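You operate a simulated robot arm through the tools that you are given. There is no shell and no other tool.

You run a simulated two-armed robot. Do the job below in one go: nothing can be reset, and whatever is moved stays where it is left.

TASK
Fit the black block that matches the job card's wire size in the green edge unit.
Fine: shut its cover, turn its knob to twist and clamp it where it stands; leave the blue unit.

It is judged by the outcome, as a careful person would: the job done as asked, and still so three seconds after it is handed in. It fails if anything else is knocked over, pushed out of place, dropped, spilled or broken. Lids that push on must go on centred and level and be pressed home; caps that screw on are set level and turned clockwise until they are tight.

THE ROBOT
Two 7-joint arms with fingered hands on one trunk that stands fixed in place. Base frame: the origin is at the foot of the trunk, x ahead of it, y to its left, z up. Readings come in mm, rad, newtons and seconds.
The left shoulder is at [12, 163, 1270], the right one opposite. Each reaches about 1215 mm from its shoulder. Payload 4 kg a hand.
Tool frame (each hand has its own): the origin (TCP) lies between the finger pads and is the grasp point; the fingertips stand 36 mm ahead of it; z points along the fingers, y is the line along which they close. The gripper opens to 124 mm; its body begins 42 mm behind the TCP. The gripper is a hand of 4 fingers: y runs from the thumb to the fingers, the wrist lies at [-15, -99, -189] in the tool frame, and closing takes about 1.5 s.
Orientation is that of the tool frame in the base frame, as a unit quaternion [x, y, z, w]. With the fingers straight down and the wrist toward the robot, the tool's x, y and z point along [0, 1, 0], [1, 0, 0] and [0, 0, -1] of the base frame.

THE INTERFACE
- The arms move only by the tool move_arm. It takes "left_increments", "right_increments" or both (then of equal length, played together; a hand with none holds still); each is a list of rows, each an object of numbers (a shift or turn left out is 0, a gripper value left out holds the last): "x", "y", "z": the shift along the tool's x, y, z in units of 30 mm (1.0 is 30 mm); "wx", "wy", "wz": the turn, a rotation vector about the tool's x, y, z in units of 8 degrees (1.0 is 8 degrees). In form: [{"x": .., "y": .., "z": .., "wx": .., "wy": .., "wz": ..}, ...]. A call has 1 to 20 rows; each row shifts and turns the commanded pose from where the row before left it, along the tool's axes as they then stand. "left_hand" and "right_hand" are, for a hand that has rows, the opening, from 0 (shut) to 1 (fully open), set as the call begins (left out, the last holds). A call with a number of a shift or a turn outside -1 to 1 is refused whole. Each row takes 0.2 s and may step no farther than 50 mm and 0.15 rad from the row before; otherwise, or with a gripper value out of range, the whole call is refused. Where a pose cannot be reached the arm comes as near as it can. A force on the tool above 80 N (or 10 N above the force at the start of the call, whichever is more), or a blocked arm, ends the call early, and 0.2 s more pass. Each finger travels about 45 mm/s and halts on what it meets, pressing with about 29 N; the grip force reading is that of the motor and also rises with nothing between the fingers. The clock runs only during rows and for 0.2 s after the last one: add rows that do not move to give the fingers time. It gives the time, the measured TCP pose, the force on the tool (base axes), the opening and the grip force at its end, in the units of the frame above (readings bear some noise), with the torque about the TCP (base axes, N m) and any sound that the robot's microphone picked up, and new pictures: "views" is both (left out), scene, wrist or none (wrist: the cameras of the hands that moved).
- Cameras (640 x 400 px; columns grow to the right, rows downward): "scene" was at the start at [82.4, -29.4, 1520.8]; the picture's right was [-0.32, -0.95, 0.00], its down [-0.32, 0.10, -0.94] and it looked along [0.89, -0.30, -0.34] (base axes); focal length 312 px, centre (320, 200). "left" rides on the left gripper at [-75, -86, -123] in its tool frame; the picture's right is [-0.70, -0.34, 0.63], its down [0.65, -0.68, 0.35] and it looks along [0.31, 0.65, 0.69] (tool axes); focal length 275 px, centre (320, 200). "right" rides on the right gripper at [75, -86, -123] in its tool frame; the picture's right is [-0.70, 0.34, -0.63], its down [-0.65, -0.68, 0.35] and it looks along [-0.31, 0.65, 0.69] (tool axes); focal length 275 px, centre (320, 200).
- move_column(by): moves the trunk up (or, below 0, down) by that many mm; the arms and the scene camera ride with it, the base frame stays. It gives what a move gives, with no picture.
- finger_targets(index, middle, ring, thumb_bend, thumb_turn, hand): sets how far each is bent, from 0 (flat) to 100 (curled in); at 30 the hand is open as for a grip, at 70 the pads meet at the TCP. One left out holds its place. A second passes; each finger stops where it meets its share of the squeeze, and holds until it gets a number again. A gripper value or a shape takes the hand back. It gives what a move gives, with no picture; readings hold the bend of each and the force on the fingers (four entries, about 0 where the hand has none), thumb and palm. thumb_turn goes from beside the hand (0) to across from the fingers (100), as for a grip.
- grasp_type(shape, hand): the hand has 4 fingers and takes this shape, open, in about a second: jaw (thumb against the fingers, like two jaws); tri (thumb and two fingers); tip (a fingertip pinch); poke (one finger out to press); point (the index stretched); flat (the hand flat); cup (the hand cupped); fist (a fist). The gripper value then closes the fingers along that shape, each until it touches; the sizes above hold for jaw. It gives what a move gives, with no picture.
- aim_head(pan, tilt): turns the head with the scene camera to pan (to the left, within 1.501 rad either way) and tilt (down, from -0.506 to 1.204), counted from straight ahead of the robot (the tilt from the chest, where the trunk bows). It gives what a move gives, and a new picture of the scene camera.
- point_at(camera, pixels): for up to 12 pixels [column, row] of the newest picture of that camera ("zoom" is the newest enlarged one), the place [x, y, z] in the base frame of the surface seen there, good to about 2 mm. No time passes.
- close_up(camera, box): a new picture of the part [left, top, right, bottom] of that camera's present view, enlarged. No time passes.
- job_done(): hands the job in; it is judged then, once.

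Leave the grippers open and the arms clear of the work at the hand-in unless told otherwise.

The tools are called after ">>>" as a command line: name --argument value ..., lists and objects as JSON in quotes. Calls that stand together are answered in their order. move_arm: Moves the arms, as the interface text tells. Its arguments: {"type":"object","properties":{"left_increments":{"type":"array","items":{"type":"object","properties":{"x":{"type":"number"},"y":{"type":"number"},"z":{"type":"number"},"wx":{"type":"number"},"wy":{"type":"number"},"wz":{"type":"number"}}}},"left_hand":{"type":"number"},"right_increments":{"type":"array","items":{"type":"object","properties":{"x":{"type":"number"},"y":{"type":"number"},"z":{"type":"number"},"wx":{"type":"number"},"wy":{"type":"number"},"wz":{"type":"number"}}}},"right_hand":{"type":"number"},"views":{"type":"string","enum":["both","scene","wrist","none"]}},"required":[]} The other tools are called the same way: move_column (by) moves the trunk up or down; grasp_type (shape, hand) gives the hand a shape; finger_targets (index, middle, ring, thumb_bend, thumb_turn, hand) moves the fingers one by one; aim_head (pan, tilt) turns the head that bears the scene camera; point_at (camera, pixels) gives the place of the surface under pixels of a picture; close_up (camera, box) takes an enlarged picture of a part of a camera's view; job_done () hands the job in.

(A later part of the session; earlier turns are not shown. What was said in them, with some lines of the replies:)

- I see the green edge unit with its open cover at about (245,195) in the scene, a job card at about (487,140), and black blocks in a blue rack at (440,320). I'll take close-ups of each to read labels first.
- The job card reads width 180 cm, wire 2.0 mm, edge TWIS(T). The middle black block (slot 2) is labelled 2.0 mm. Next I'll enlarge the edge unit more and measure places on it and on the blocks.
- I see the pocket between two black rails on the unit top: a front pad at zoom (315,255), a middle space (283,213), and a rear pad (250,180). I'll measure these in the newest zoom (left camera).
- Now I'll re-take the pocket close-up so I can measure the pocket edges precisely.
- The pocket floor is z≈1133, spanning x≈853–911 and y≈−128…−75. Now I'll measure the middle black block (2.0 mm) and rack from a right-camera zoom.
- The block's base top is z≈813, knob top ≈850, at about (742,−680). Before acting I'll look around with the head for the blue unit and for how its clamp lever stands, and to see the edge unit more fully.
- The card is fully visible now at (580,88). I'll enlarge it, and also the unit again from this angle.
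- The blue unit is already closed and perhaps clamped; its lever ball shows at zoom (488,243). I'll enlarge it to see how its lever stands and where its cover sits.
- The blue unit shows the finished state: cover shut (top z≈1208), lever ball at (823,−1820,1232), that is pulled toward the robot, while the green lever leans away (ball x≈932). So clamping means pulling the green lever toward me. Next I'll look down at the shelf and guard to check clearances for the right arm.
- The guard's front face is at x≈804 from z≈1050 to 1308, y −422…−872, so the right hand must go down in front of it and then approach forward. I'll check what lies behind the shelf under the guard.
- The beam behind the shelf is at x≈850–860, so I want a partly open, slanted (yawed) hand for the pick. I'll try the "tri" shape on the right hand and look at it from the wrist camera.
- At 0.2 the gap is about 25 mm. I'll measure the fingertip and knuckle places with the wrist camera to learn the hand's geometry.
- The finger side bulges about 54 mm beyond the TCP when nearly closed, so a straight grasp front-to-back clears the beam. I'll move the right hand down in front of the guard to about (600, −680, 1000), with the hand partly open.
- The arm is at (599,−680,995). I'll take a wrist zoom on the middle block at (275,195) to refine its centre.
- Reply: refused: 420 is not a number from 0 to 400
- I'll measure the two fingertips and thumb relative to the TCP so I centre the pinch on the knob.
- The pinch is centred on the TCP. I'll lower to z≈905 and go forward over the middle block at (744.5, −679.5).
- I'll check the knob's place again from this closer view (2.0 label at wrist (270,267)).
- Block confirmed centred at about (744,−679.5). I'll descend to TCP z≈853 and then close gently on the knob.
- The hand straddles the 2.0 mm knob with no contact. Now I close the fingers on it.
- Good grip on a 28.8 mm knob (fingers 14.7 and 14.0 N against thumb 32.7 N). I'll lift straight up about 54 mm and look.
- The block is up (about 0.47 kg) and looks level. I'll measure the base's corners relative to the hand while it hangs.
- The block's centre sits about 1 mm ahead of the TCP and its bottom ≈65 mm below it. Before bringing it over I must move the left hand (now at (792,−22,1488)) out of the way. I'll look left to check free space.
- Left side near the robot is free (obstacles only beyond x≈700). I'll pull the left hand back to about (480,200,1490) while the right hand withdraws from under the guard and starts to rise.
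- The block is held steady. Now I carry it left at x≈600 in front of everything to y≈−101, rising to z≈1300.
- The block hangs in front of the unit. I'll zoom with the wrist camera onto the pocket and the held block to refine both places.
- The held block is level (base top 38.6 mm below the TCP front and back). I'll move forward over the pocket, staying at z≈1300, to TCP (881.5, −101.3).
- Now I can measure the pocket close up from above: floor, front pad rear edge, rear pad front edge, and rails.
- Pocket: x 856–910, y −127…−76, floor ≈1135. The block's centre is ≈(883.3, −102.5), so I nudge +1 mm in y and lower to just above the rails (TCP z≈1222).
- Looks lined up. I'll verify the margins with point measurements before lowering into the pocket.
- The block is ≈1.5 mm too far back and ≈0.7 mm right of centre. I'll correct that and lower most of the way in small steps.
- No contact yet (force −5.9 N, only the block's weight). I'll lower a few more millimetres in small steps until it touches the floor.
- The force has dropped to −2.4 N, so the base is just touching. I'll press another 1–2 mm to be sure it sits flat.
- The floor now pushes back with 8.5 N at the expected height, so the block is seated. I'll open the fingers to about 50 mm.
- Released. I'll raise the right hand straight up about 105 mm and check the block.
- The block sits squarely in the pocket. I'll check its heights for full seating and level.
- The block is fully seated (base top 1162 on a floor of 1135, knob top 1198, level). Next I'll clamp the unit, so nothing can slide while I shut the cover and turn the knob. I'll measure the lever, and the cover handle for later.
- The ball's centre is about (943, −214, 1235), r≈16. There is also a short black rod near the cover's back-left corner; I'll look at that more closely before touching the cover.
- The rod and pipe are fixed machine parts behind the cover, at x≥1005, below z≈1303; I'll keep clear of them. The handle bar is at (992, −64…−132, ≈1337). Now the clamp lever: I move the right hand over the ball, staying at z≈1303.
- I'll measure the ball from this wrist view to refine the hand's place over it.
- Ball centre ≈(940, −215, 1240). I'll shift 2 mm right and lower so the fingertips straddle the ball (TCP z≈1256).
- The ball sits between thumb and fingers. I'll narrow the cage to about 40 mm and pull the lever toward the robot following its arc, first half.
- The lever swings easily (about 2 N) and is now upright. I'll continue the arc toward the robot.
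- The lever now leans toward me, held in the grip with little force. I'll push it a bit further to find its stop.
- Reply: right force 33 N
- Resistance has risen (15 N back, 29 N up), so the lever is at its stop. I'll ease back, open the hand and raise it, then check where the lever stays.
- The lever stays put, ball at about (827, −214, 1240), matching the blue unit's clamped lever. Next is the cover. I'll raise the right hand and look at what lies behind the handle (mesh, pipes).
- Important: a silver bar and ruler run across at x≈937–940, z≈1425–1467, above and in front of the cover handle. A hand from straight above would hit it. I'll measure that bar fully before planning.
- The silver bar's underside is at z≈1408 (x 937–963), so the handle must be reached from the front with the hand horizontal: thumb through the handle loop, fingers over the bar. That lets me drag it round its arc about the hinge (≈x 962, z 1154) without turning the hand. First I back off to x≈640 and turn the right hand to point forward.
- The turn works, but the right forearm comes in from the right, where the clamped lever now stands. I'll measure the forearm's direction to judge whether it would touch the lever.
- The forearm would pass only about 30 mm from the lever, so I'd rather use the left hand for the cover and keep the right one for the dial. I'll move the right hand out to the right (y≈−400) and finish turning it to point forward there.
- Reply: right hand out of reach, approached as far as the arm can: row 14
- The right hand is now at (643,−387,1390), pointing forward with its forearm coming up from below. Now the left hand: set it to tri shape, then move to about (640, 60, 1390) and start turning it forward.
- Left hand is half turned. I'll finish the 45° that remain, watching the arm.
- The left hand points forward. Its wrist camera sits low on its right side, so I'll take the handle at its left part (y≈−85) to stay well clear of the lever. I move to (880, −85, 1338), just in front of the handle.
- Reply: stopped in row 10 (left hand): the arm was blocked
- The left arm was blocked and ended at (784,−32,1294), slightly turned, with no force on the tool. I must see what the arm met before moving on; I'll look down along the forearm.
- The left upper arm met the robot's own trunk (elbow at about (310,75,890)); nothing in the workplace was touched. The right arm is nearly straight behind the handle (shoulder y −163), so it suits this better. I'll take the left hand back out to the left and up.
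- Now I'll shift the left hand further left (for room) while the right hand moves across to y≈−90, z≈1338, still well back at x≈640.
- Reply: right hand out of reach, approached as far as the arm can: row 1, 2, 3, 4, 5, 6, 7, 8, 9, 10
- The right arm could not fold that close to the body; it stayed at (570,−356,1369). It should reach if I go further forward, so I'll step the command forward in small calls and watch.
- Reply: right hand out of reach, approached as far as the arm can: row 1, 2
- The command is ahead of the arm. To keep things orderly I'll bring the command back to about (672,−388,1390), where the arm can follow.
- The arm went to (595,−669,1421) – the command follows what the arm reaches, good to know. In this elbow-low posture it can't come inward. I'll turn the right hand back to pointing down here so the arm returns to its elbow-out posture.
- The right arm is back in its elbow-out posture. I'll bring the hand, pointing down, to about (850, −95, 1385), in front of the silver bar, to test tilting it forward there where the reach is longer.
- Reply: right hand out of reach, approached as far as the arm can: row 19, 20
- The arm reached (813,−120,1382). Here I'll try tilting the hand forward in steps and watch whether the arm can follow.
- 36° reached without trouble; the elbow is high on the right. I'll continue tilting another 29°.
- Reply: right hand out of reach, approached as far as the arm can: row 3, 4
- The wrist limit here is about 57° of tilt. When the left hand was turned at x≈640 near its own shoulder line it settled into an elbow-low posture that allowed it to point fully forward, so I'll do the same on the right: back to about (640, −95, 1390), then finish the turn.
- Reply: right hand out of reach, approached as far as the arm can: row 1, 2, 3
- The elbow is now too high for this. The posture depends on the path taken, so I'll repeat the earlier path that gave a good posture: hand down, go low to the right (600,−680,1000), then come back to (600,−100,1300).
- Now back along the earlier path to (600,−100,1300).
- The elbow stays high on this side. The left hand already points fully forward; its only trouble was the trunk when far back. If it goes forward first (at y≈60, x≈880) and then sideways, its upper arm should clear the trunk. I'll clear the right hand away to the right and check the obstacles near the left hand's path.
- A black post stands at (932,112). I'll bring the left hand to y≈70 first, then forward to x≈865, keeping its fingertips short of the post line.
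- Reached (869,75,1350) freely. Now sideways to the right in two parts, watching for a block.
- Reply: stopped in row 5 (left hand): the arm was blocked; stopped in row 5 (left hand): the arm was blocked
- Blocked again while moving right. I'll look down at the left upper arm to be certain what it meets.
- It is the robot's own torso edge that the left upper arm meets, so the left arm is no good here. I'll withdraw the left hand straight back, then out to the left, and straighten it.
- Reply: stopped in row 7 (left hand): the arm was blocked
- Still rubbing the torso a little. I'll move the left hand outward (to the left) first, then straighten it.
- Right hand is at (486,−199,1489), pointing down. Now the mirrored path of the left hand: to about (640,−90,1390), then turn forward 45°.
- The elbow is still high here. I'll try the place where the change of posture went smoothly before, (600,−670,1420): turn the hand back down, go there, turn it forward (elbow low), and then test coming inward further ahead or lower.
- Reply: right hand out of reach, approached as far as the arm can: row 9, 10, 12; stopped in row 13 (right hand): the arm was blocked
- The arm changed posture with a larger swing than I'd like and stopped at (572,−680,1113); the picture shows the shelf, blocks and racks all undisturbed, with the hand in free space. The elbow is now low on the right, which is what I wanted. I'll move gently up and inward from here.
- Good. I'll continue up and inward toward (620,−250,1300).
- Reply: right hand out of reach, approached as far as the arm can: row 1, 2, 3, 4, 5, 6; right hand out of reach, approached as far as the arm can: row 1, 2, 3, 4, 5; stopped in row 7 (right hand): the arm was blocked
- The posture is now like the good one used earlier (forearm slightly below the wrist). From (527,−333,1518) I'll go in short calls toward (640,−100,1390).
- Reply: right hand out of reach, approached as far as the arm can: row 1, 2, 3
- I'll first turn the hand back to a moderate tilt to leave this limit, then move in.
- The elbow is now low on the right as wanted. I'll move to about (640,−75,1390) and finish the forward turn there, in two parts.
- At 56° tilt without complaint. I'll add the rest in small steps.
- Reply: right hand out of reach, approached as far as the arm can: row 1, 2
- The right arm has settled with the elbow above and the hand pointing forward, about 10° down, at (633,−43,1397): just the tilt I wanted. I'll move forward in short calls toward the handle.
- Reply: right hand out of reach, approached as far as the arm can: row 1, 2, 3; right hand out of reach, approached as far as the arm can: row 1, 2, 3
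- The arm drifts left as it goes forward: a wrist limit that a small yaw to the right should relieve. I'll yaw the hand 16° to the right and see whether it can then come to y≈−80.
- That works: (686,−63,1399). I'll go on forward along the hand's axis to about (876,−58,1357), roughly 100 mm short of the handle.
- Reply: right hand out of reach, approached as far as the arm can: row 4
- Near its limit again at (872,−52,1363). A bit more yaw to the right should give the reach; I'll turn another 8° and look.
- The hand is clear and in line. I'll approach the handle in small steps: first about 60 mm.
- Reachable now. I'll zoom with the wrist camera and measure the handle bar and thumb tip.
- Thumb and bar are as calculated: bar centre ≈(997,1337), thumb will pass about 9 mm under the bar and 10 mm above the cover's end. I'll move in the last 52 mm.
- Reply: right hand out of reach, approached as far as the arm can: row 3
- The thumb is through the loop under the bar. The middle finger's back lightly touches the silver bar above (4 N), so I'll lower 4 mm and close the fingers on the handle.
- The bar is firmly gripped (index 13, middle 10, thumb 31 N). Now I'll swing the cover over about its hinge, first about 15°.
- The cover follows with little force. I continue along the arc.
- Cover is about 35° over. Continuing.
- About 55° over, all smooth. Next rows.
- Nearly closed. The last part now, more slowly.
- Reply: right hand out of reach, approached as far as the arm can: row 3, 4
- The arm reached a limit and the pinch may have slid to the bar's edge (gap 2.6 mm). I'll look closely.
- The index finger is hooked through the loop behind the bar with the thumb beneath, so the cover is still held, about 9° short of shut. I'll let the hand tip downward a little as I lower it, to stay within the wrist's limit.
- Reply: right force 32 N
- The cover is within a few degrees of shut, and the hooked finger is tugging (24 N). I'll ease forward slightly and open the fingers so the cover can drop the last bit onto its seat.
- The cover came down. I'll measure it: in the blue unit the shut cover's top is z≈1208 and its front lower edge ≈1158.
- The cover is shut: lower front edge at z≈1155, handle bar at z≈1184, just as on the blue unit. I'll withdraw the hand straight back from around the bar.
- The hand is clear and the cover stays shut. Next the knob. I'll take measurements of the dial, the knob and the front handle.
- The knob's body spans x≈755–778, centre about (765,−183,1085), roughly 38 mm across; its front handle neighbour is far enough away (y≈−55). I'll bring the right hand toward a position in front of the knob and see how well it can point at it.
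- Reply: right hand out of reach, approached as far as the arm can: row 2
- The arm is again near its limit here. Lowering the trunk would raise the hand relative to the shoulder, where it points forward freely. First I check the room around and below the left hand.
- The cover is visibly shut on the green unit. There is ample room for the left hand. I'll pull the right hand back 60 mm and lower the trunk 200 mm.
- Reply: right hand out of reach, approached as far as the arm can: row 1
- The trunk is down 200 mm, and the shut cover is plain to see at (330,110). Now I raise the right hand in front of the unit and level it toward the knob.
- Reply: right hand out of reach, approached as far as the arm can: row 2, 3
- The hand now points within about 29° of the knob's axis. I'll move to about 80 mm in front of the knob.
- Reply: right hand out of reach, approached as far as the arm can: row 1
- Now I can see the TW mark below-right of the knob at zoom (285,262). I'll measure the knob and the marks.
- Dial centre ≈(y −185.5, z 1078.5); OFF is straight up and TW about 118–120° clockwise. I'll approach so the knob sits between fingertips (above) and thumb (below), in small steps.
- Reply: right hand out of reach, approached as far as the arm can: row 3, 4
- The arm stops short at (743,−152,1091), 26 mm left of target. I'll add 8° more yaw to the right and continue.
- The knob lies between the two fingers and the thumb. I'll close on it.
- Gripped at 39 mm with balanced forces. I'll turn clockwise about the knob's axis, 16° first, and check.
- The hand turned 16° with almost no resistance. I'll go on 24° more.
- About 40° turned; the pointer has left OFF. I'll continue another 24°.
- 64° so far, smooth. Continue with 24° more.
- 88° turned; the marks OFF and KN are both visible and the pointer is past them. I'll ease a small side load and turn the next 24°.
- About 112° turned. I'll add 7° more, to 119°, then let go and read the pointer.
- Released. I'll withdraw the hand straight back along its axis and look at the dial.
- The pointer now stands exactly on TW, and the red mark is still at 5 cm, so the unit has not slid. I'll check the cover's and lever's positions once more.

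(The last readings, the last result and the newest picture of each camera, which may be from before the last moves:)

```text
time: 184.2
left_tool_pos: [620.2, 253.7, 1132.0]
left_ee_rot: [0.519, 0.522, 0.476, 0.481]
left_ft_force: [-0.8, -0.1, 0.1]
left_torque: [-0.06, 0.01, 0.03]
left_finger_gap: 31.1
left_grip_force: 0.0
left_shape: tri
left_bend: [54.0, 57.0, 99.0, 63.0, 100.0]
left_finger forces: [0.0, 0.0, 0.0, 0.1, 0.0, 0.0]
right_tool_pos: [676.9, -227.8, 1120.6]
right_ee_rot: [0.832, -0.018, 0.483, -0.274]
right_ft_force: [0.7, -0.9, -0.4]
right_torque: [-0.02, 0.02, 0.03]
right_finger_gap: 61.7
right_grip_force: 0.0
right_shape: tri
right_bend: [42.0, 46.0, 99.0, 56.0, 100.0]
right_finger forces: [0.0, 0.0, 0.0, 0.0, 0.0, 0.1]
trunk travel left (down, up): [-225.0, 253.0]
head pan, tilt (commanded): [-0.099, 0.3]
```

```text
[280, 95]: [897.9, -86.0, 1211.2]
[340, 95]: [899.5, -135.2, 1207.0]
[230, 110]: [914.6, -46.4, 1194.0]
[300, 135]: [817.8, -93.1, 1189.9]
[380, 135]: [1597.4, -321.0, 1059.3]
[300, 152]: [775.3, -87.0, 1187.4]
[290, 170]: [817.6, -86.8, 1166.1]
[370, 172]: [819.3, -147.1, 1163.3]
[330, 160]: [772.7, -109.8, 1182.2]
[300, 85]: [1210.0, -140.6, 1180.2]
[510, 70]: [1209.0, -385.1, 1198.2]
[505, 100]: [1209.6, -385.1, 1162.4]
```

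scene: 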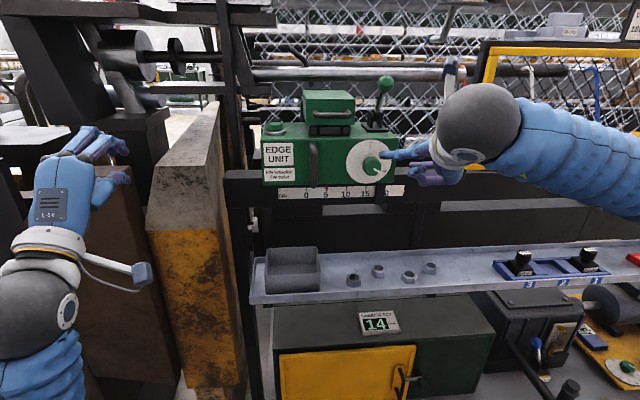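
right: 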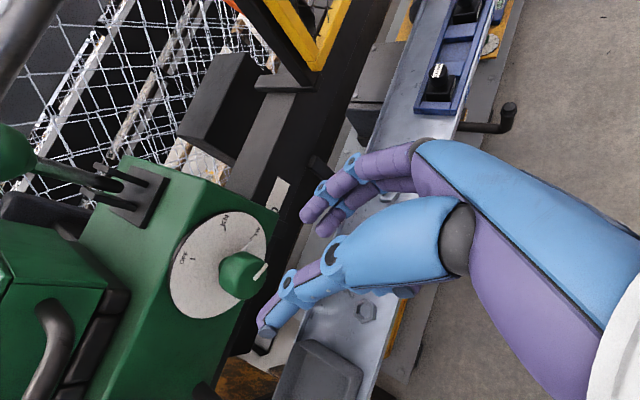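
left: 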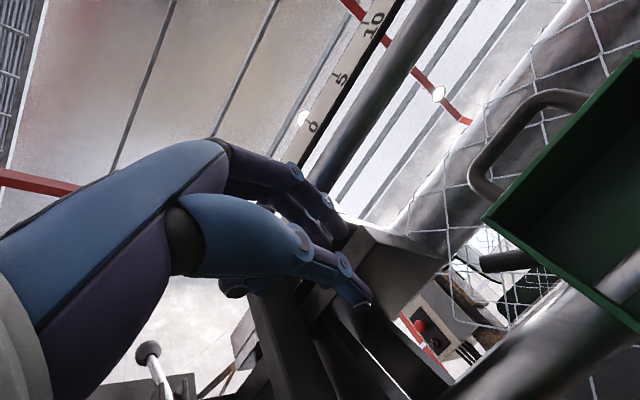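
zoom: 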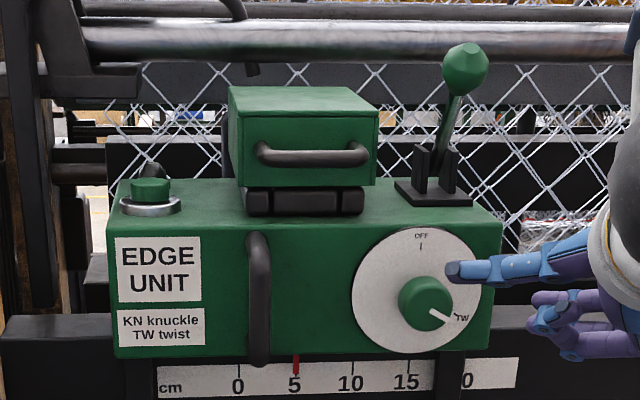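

The shut cover matches the blue unit's (top ≈1208, front face 818, handle at 774/1184). I'll check the lever once more, then draw both hands back a little and open them.

>>> point_at --camera "zoom" --pixels '[[465, 70], [455, 75], [470, 60], [448, 130], [440, 160]]'

>>> move_arm --left_increments '[{"z": -0.5}, {"z": -0.5}, {"z": -0.5}, {}, {}]' --right_increments '[{"z": -0.5}, {"z": -0.5}, {"z": -0.5}, {}, {}]' --left_hand 1.0 --right_hand 1.0 --views "both"

```text
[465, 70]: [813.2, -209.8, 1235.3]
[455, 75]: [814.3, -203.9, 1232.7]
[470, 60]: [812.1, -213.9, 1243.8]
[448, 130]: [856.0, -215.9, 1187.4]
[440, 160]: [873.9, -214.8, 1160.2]
```

```text
time: 185.4
left_tool_pos: [618.8, 253.7, 1132.6]
left_ee_rot: [0.519, 0.522, 0.476, 0.481]
left_ft_force: [0.4, 1.9, -1.0]
left_torque: [-0.02, -0.01, -0.04]
left_finger_gap: 123.8
left_grip_force: 0.0
left_shape: tri
left_bend: [30.0, 30.0, 99.0, 30.0, 98.0]
left_finger forces: [0.1, 0.0, 0.0, 0.0, 0.1, 0.0]
left hand out of reach, approached as far as the arm can: row 1, 2, 3
right_tool_pos: [640.2, -248.6, 1137.3]
right_ee_rot: [0.832, -0.017, 0.483, -0.273]
right_ft_force: [-0.8, 0.4, -0.8]
right_torque: [0.01, 0.03, -0.04]
right_finger_gap: 123.7
right_grip_force: 0.0
right_shape: tri
right_bend: [30.0, 30.0, 99.0, 30.0, 98.0]
right_finger forces: [0.0, 0.1, 0.0, 0.0, 0.0, 0.0]
trunk travel left (down, up): [-225.0, 253.0]
head pan, tilt (commanded): [-0.099, 0.3]
```

scene: 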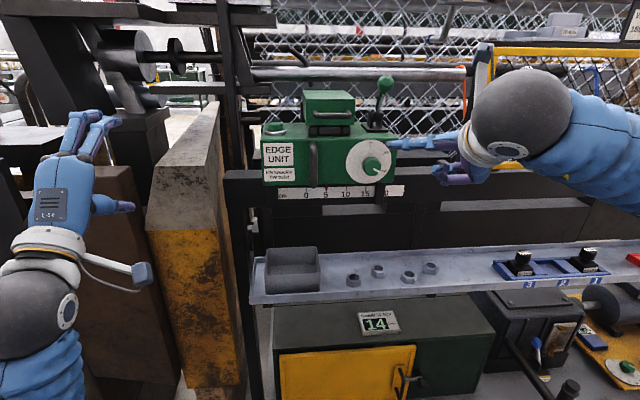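
right: 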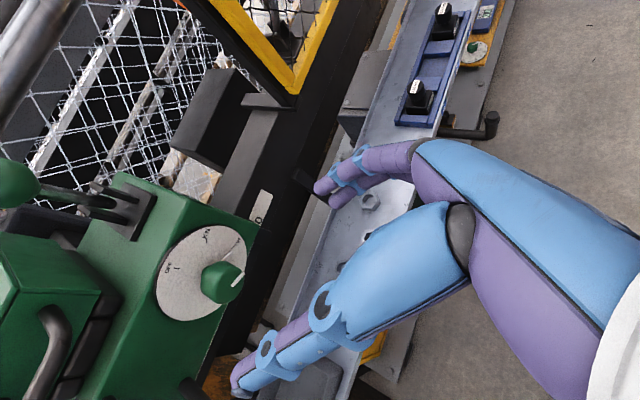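
left: 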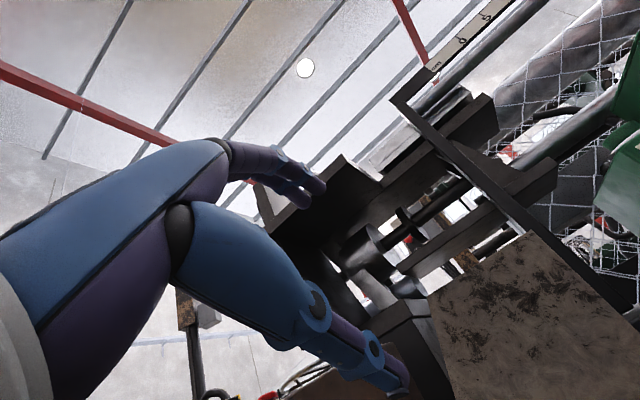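

Both hands are open and clear. I'll draw the right hand back a little more and look around for anything disturbed.

>>> move_arm --right_increments '[{"z": -0.5}, {"z": -0.5}, {"z": -0.5}, {}]' --views "none"

>>> aim_head --pan -0.7 --tilt 0.25

>>> aim_head --pan -0.05 --tilt 0.15

>>> close_up --camera "scene" --box '[250, 90, 450, 260]'

```text
time: 186.4
left_tool_pos: [619.7, 255.4, 1133.4]
left_ee_rot: [0.519, 0.522, 0.476, 0.481]
left_ft_force: [0.4, 0.4, -0.2]
left_torque: [0.0, 0.01, 0.0]
left_finger_gap: 123.3
left_grip_force: 0.1
left_shape: tri
left_bend: [30.0, 30.0, 99.0, 30.0, 98.0]
left_finger forces: [0.0, 0.1, 0.0, 0.0, 0.0, 0.0]
right_tool_pos: [603.4, -268.0, 1153.2]
right_ee_rot: [0.832, -0.017, 0.482, -0.273]
right_ft_force: [-0.4, -0.2, 0.4]
right_torque: [0.0, 0.05, 0.01]
right_finger_gap: 123.7
right_grip_force: 0.0
right_shape: tri
right_bend: [30.0, 30.0, 99.0, 30.0, 98.0]
right_finger forces: [0.0, 0.0, 0.0, 0.1, 0.0, 0.1]
trunk travel left (down, up): [-225.0, 253.0]
head pan, tilt (commanded): [-0.099, 0.3]
```

```text
time: 187.4
left_tool_pos: [619.3, 255.6, 1131.1]
left_ee_rot: [0.521, 0.521, 0.475, 0.481]
left_ft_force: [0.1, 0.6, -0.2]
left_torque: [0.0, -0.02, -0.01]
left_finger_gap: 123.5
left_grip_force: 0.1
left_shape: tri
left_bend: [30.0, 30.0, 99.0, 30.0, 98.0]
left_finger forces: [0.0, 0.1, 0.1, 0.1, 0.1, 0.0]
right_tool_pos: [602.3, -268.5, 1153.4]
right_ee_rot: [0.832, -0.017, 0.483, -0.273]
right_ft_force: [-0.1, -0.3, -0.2]
right_torque: [0.02, 0.0, 0.0]
right_finger_gap: 123.8
right_grip_force: 0.1
right_shape: tri
right_bend: [30.0, 30.0, 99.0, 30.0, 98.0]
right_finger forces: [0.0, 0.1, 0.1, 0.0, 0.1, 0.0]
trunk travel left (down, up): [-225.0, 253.0]
head pan, tilt (commanded): [-0.7, 0.25]
```

scene: 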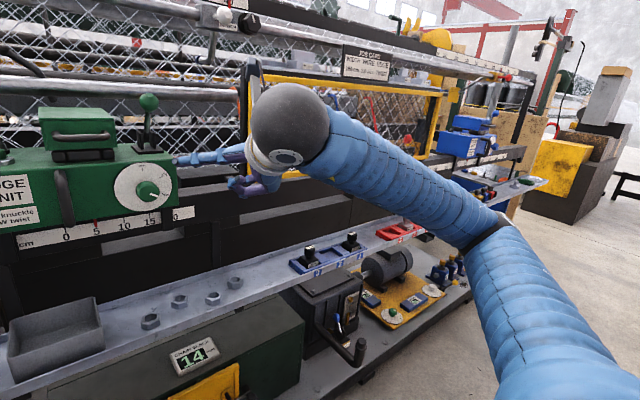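

```text
time: 188.4
left_tool_pos: [619.0, 254.8, 1133.0]
left_ee_rot: [0.52, 0.522, 0.476, 0.481]
left_ft_force: [0.0, 0.8, -0.2]
left_torque: [0.0, -0.02, -0.03]
left_finger_gap: 123.5
left_grip_force: 0.0
left_shape: tri
left_bend: [30.0, 30.0, 99.0, 30.0, 98.0]
left_finger forces: [0.0, 0.1, 0.1, 0.1, 0.0, 0.0]
right_tool_pos: [602.7, -268.4, 1153.7]
right_ee_rot: [0.832, -0.018, 0.482, -0.273]
right_ft_force: [0.0, 0.5, 0.4]
right_torque: [0.02, 0.0, 0.04]
right_finger_gap: 123.4
right_grip_force: 0.1
right_shape: tri
right_bend: [30.0, 30.0, 99.0, 30.0, 98.0]
right_finger forces: [0.0, 0.0, 0.0, 0.1, 0.1, 0.1]
trunk travel left (down, up): [-225.0, 253.0]
head pan, tilt (commanded): [-0.051, 0.15]
```

scene: 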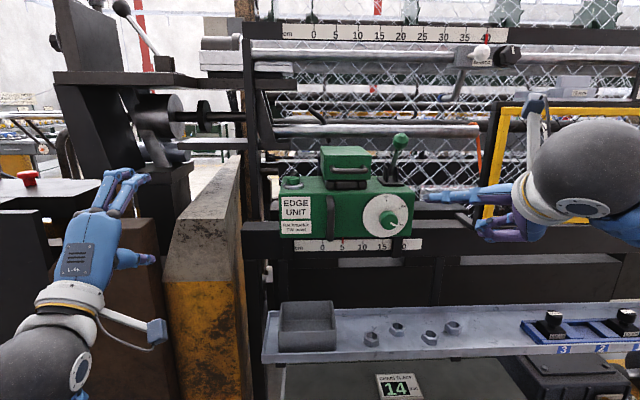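

```text
2.35 times, centred on (350, 175) of scene
```

zoom: 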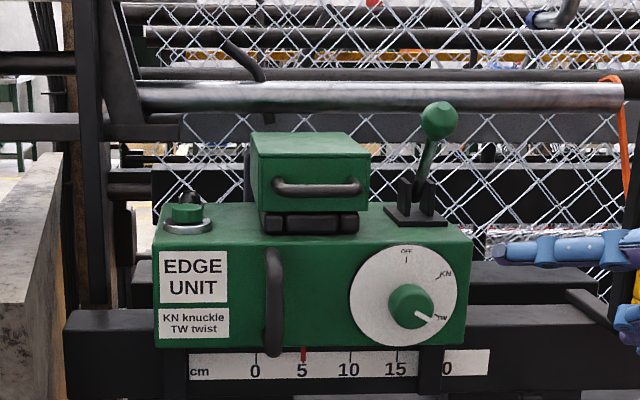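

Everything reads as asked. The 2.0 mm block is in the pocket under the shut cover, and the knob pointer is on TW. The clamp lever is pulled over and the unit still stands at 5 cm. The blue unit, racks, slider and card are untouched, and both hands are open and clear. I'm handing the job in.

>>> job_done

```text
The job is handed in.
```

I fitted the 2.0 mm black block in the green edge unit and handed the job in; no result came back with the hand-in. The job card asks for 2.0 mm wire and a twist edge.

- **Block:** the 2.0 mm block from slot 2 sat flat and level in the pocket when I let go of it. It is now hidden under the cover.
- **Cover:** it is shut and sits at the same height as the blue unit's closed cover.
- **Knob:** the pointer is on TW, about 119° round from OFF.
- **Clamp:** the lever is pulled over to its stop, in the same position as the blue unit's. I clamped before shutting the cover so the unit could not slide, and its red mark still reads 5 cm.
- **Rest of the workplace:** I did not touch the blue unit. The racks, job card and slider look undisturbed in the last pictures. Both hands are open and clear of the work.

Three things did not go smoothly:

- **Left arm:** it was blocked by the robot's own torso several times.
- **Right arm:** it once swung about 300 mm while changing posture, in free space.
- **Silver bar:** a finger touched the fixed bar above the cover with about 4 N. Nothing moved.

I left the trunk lowered by 200 mm.
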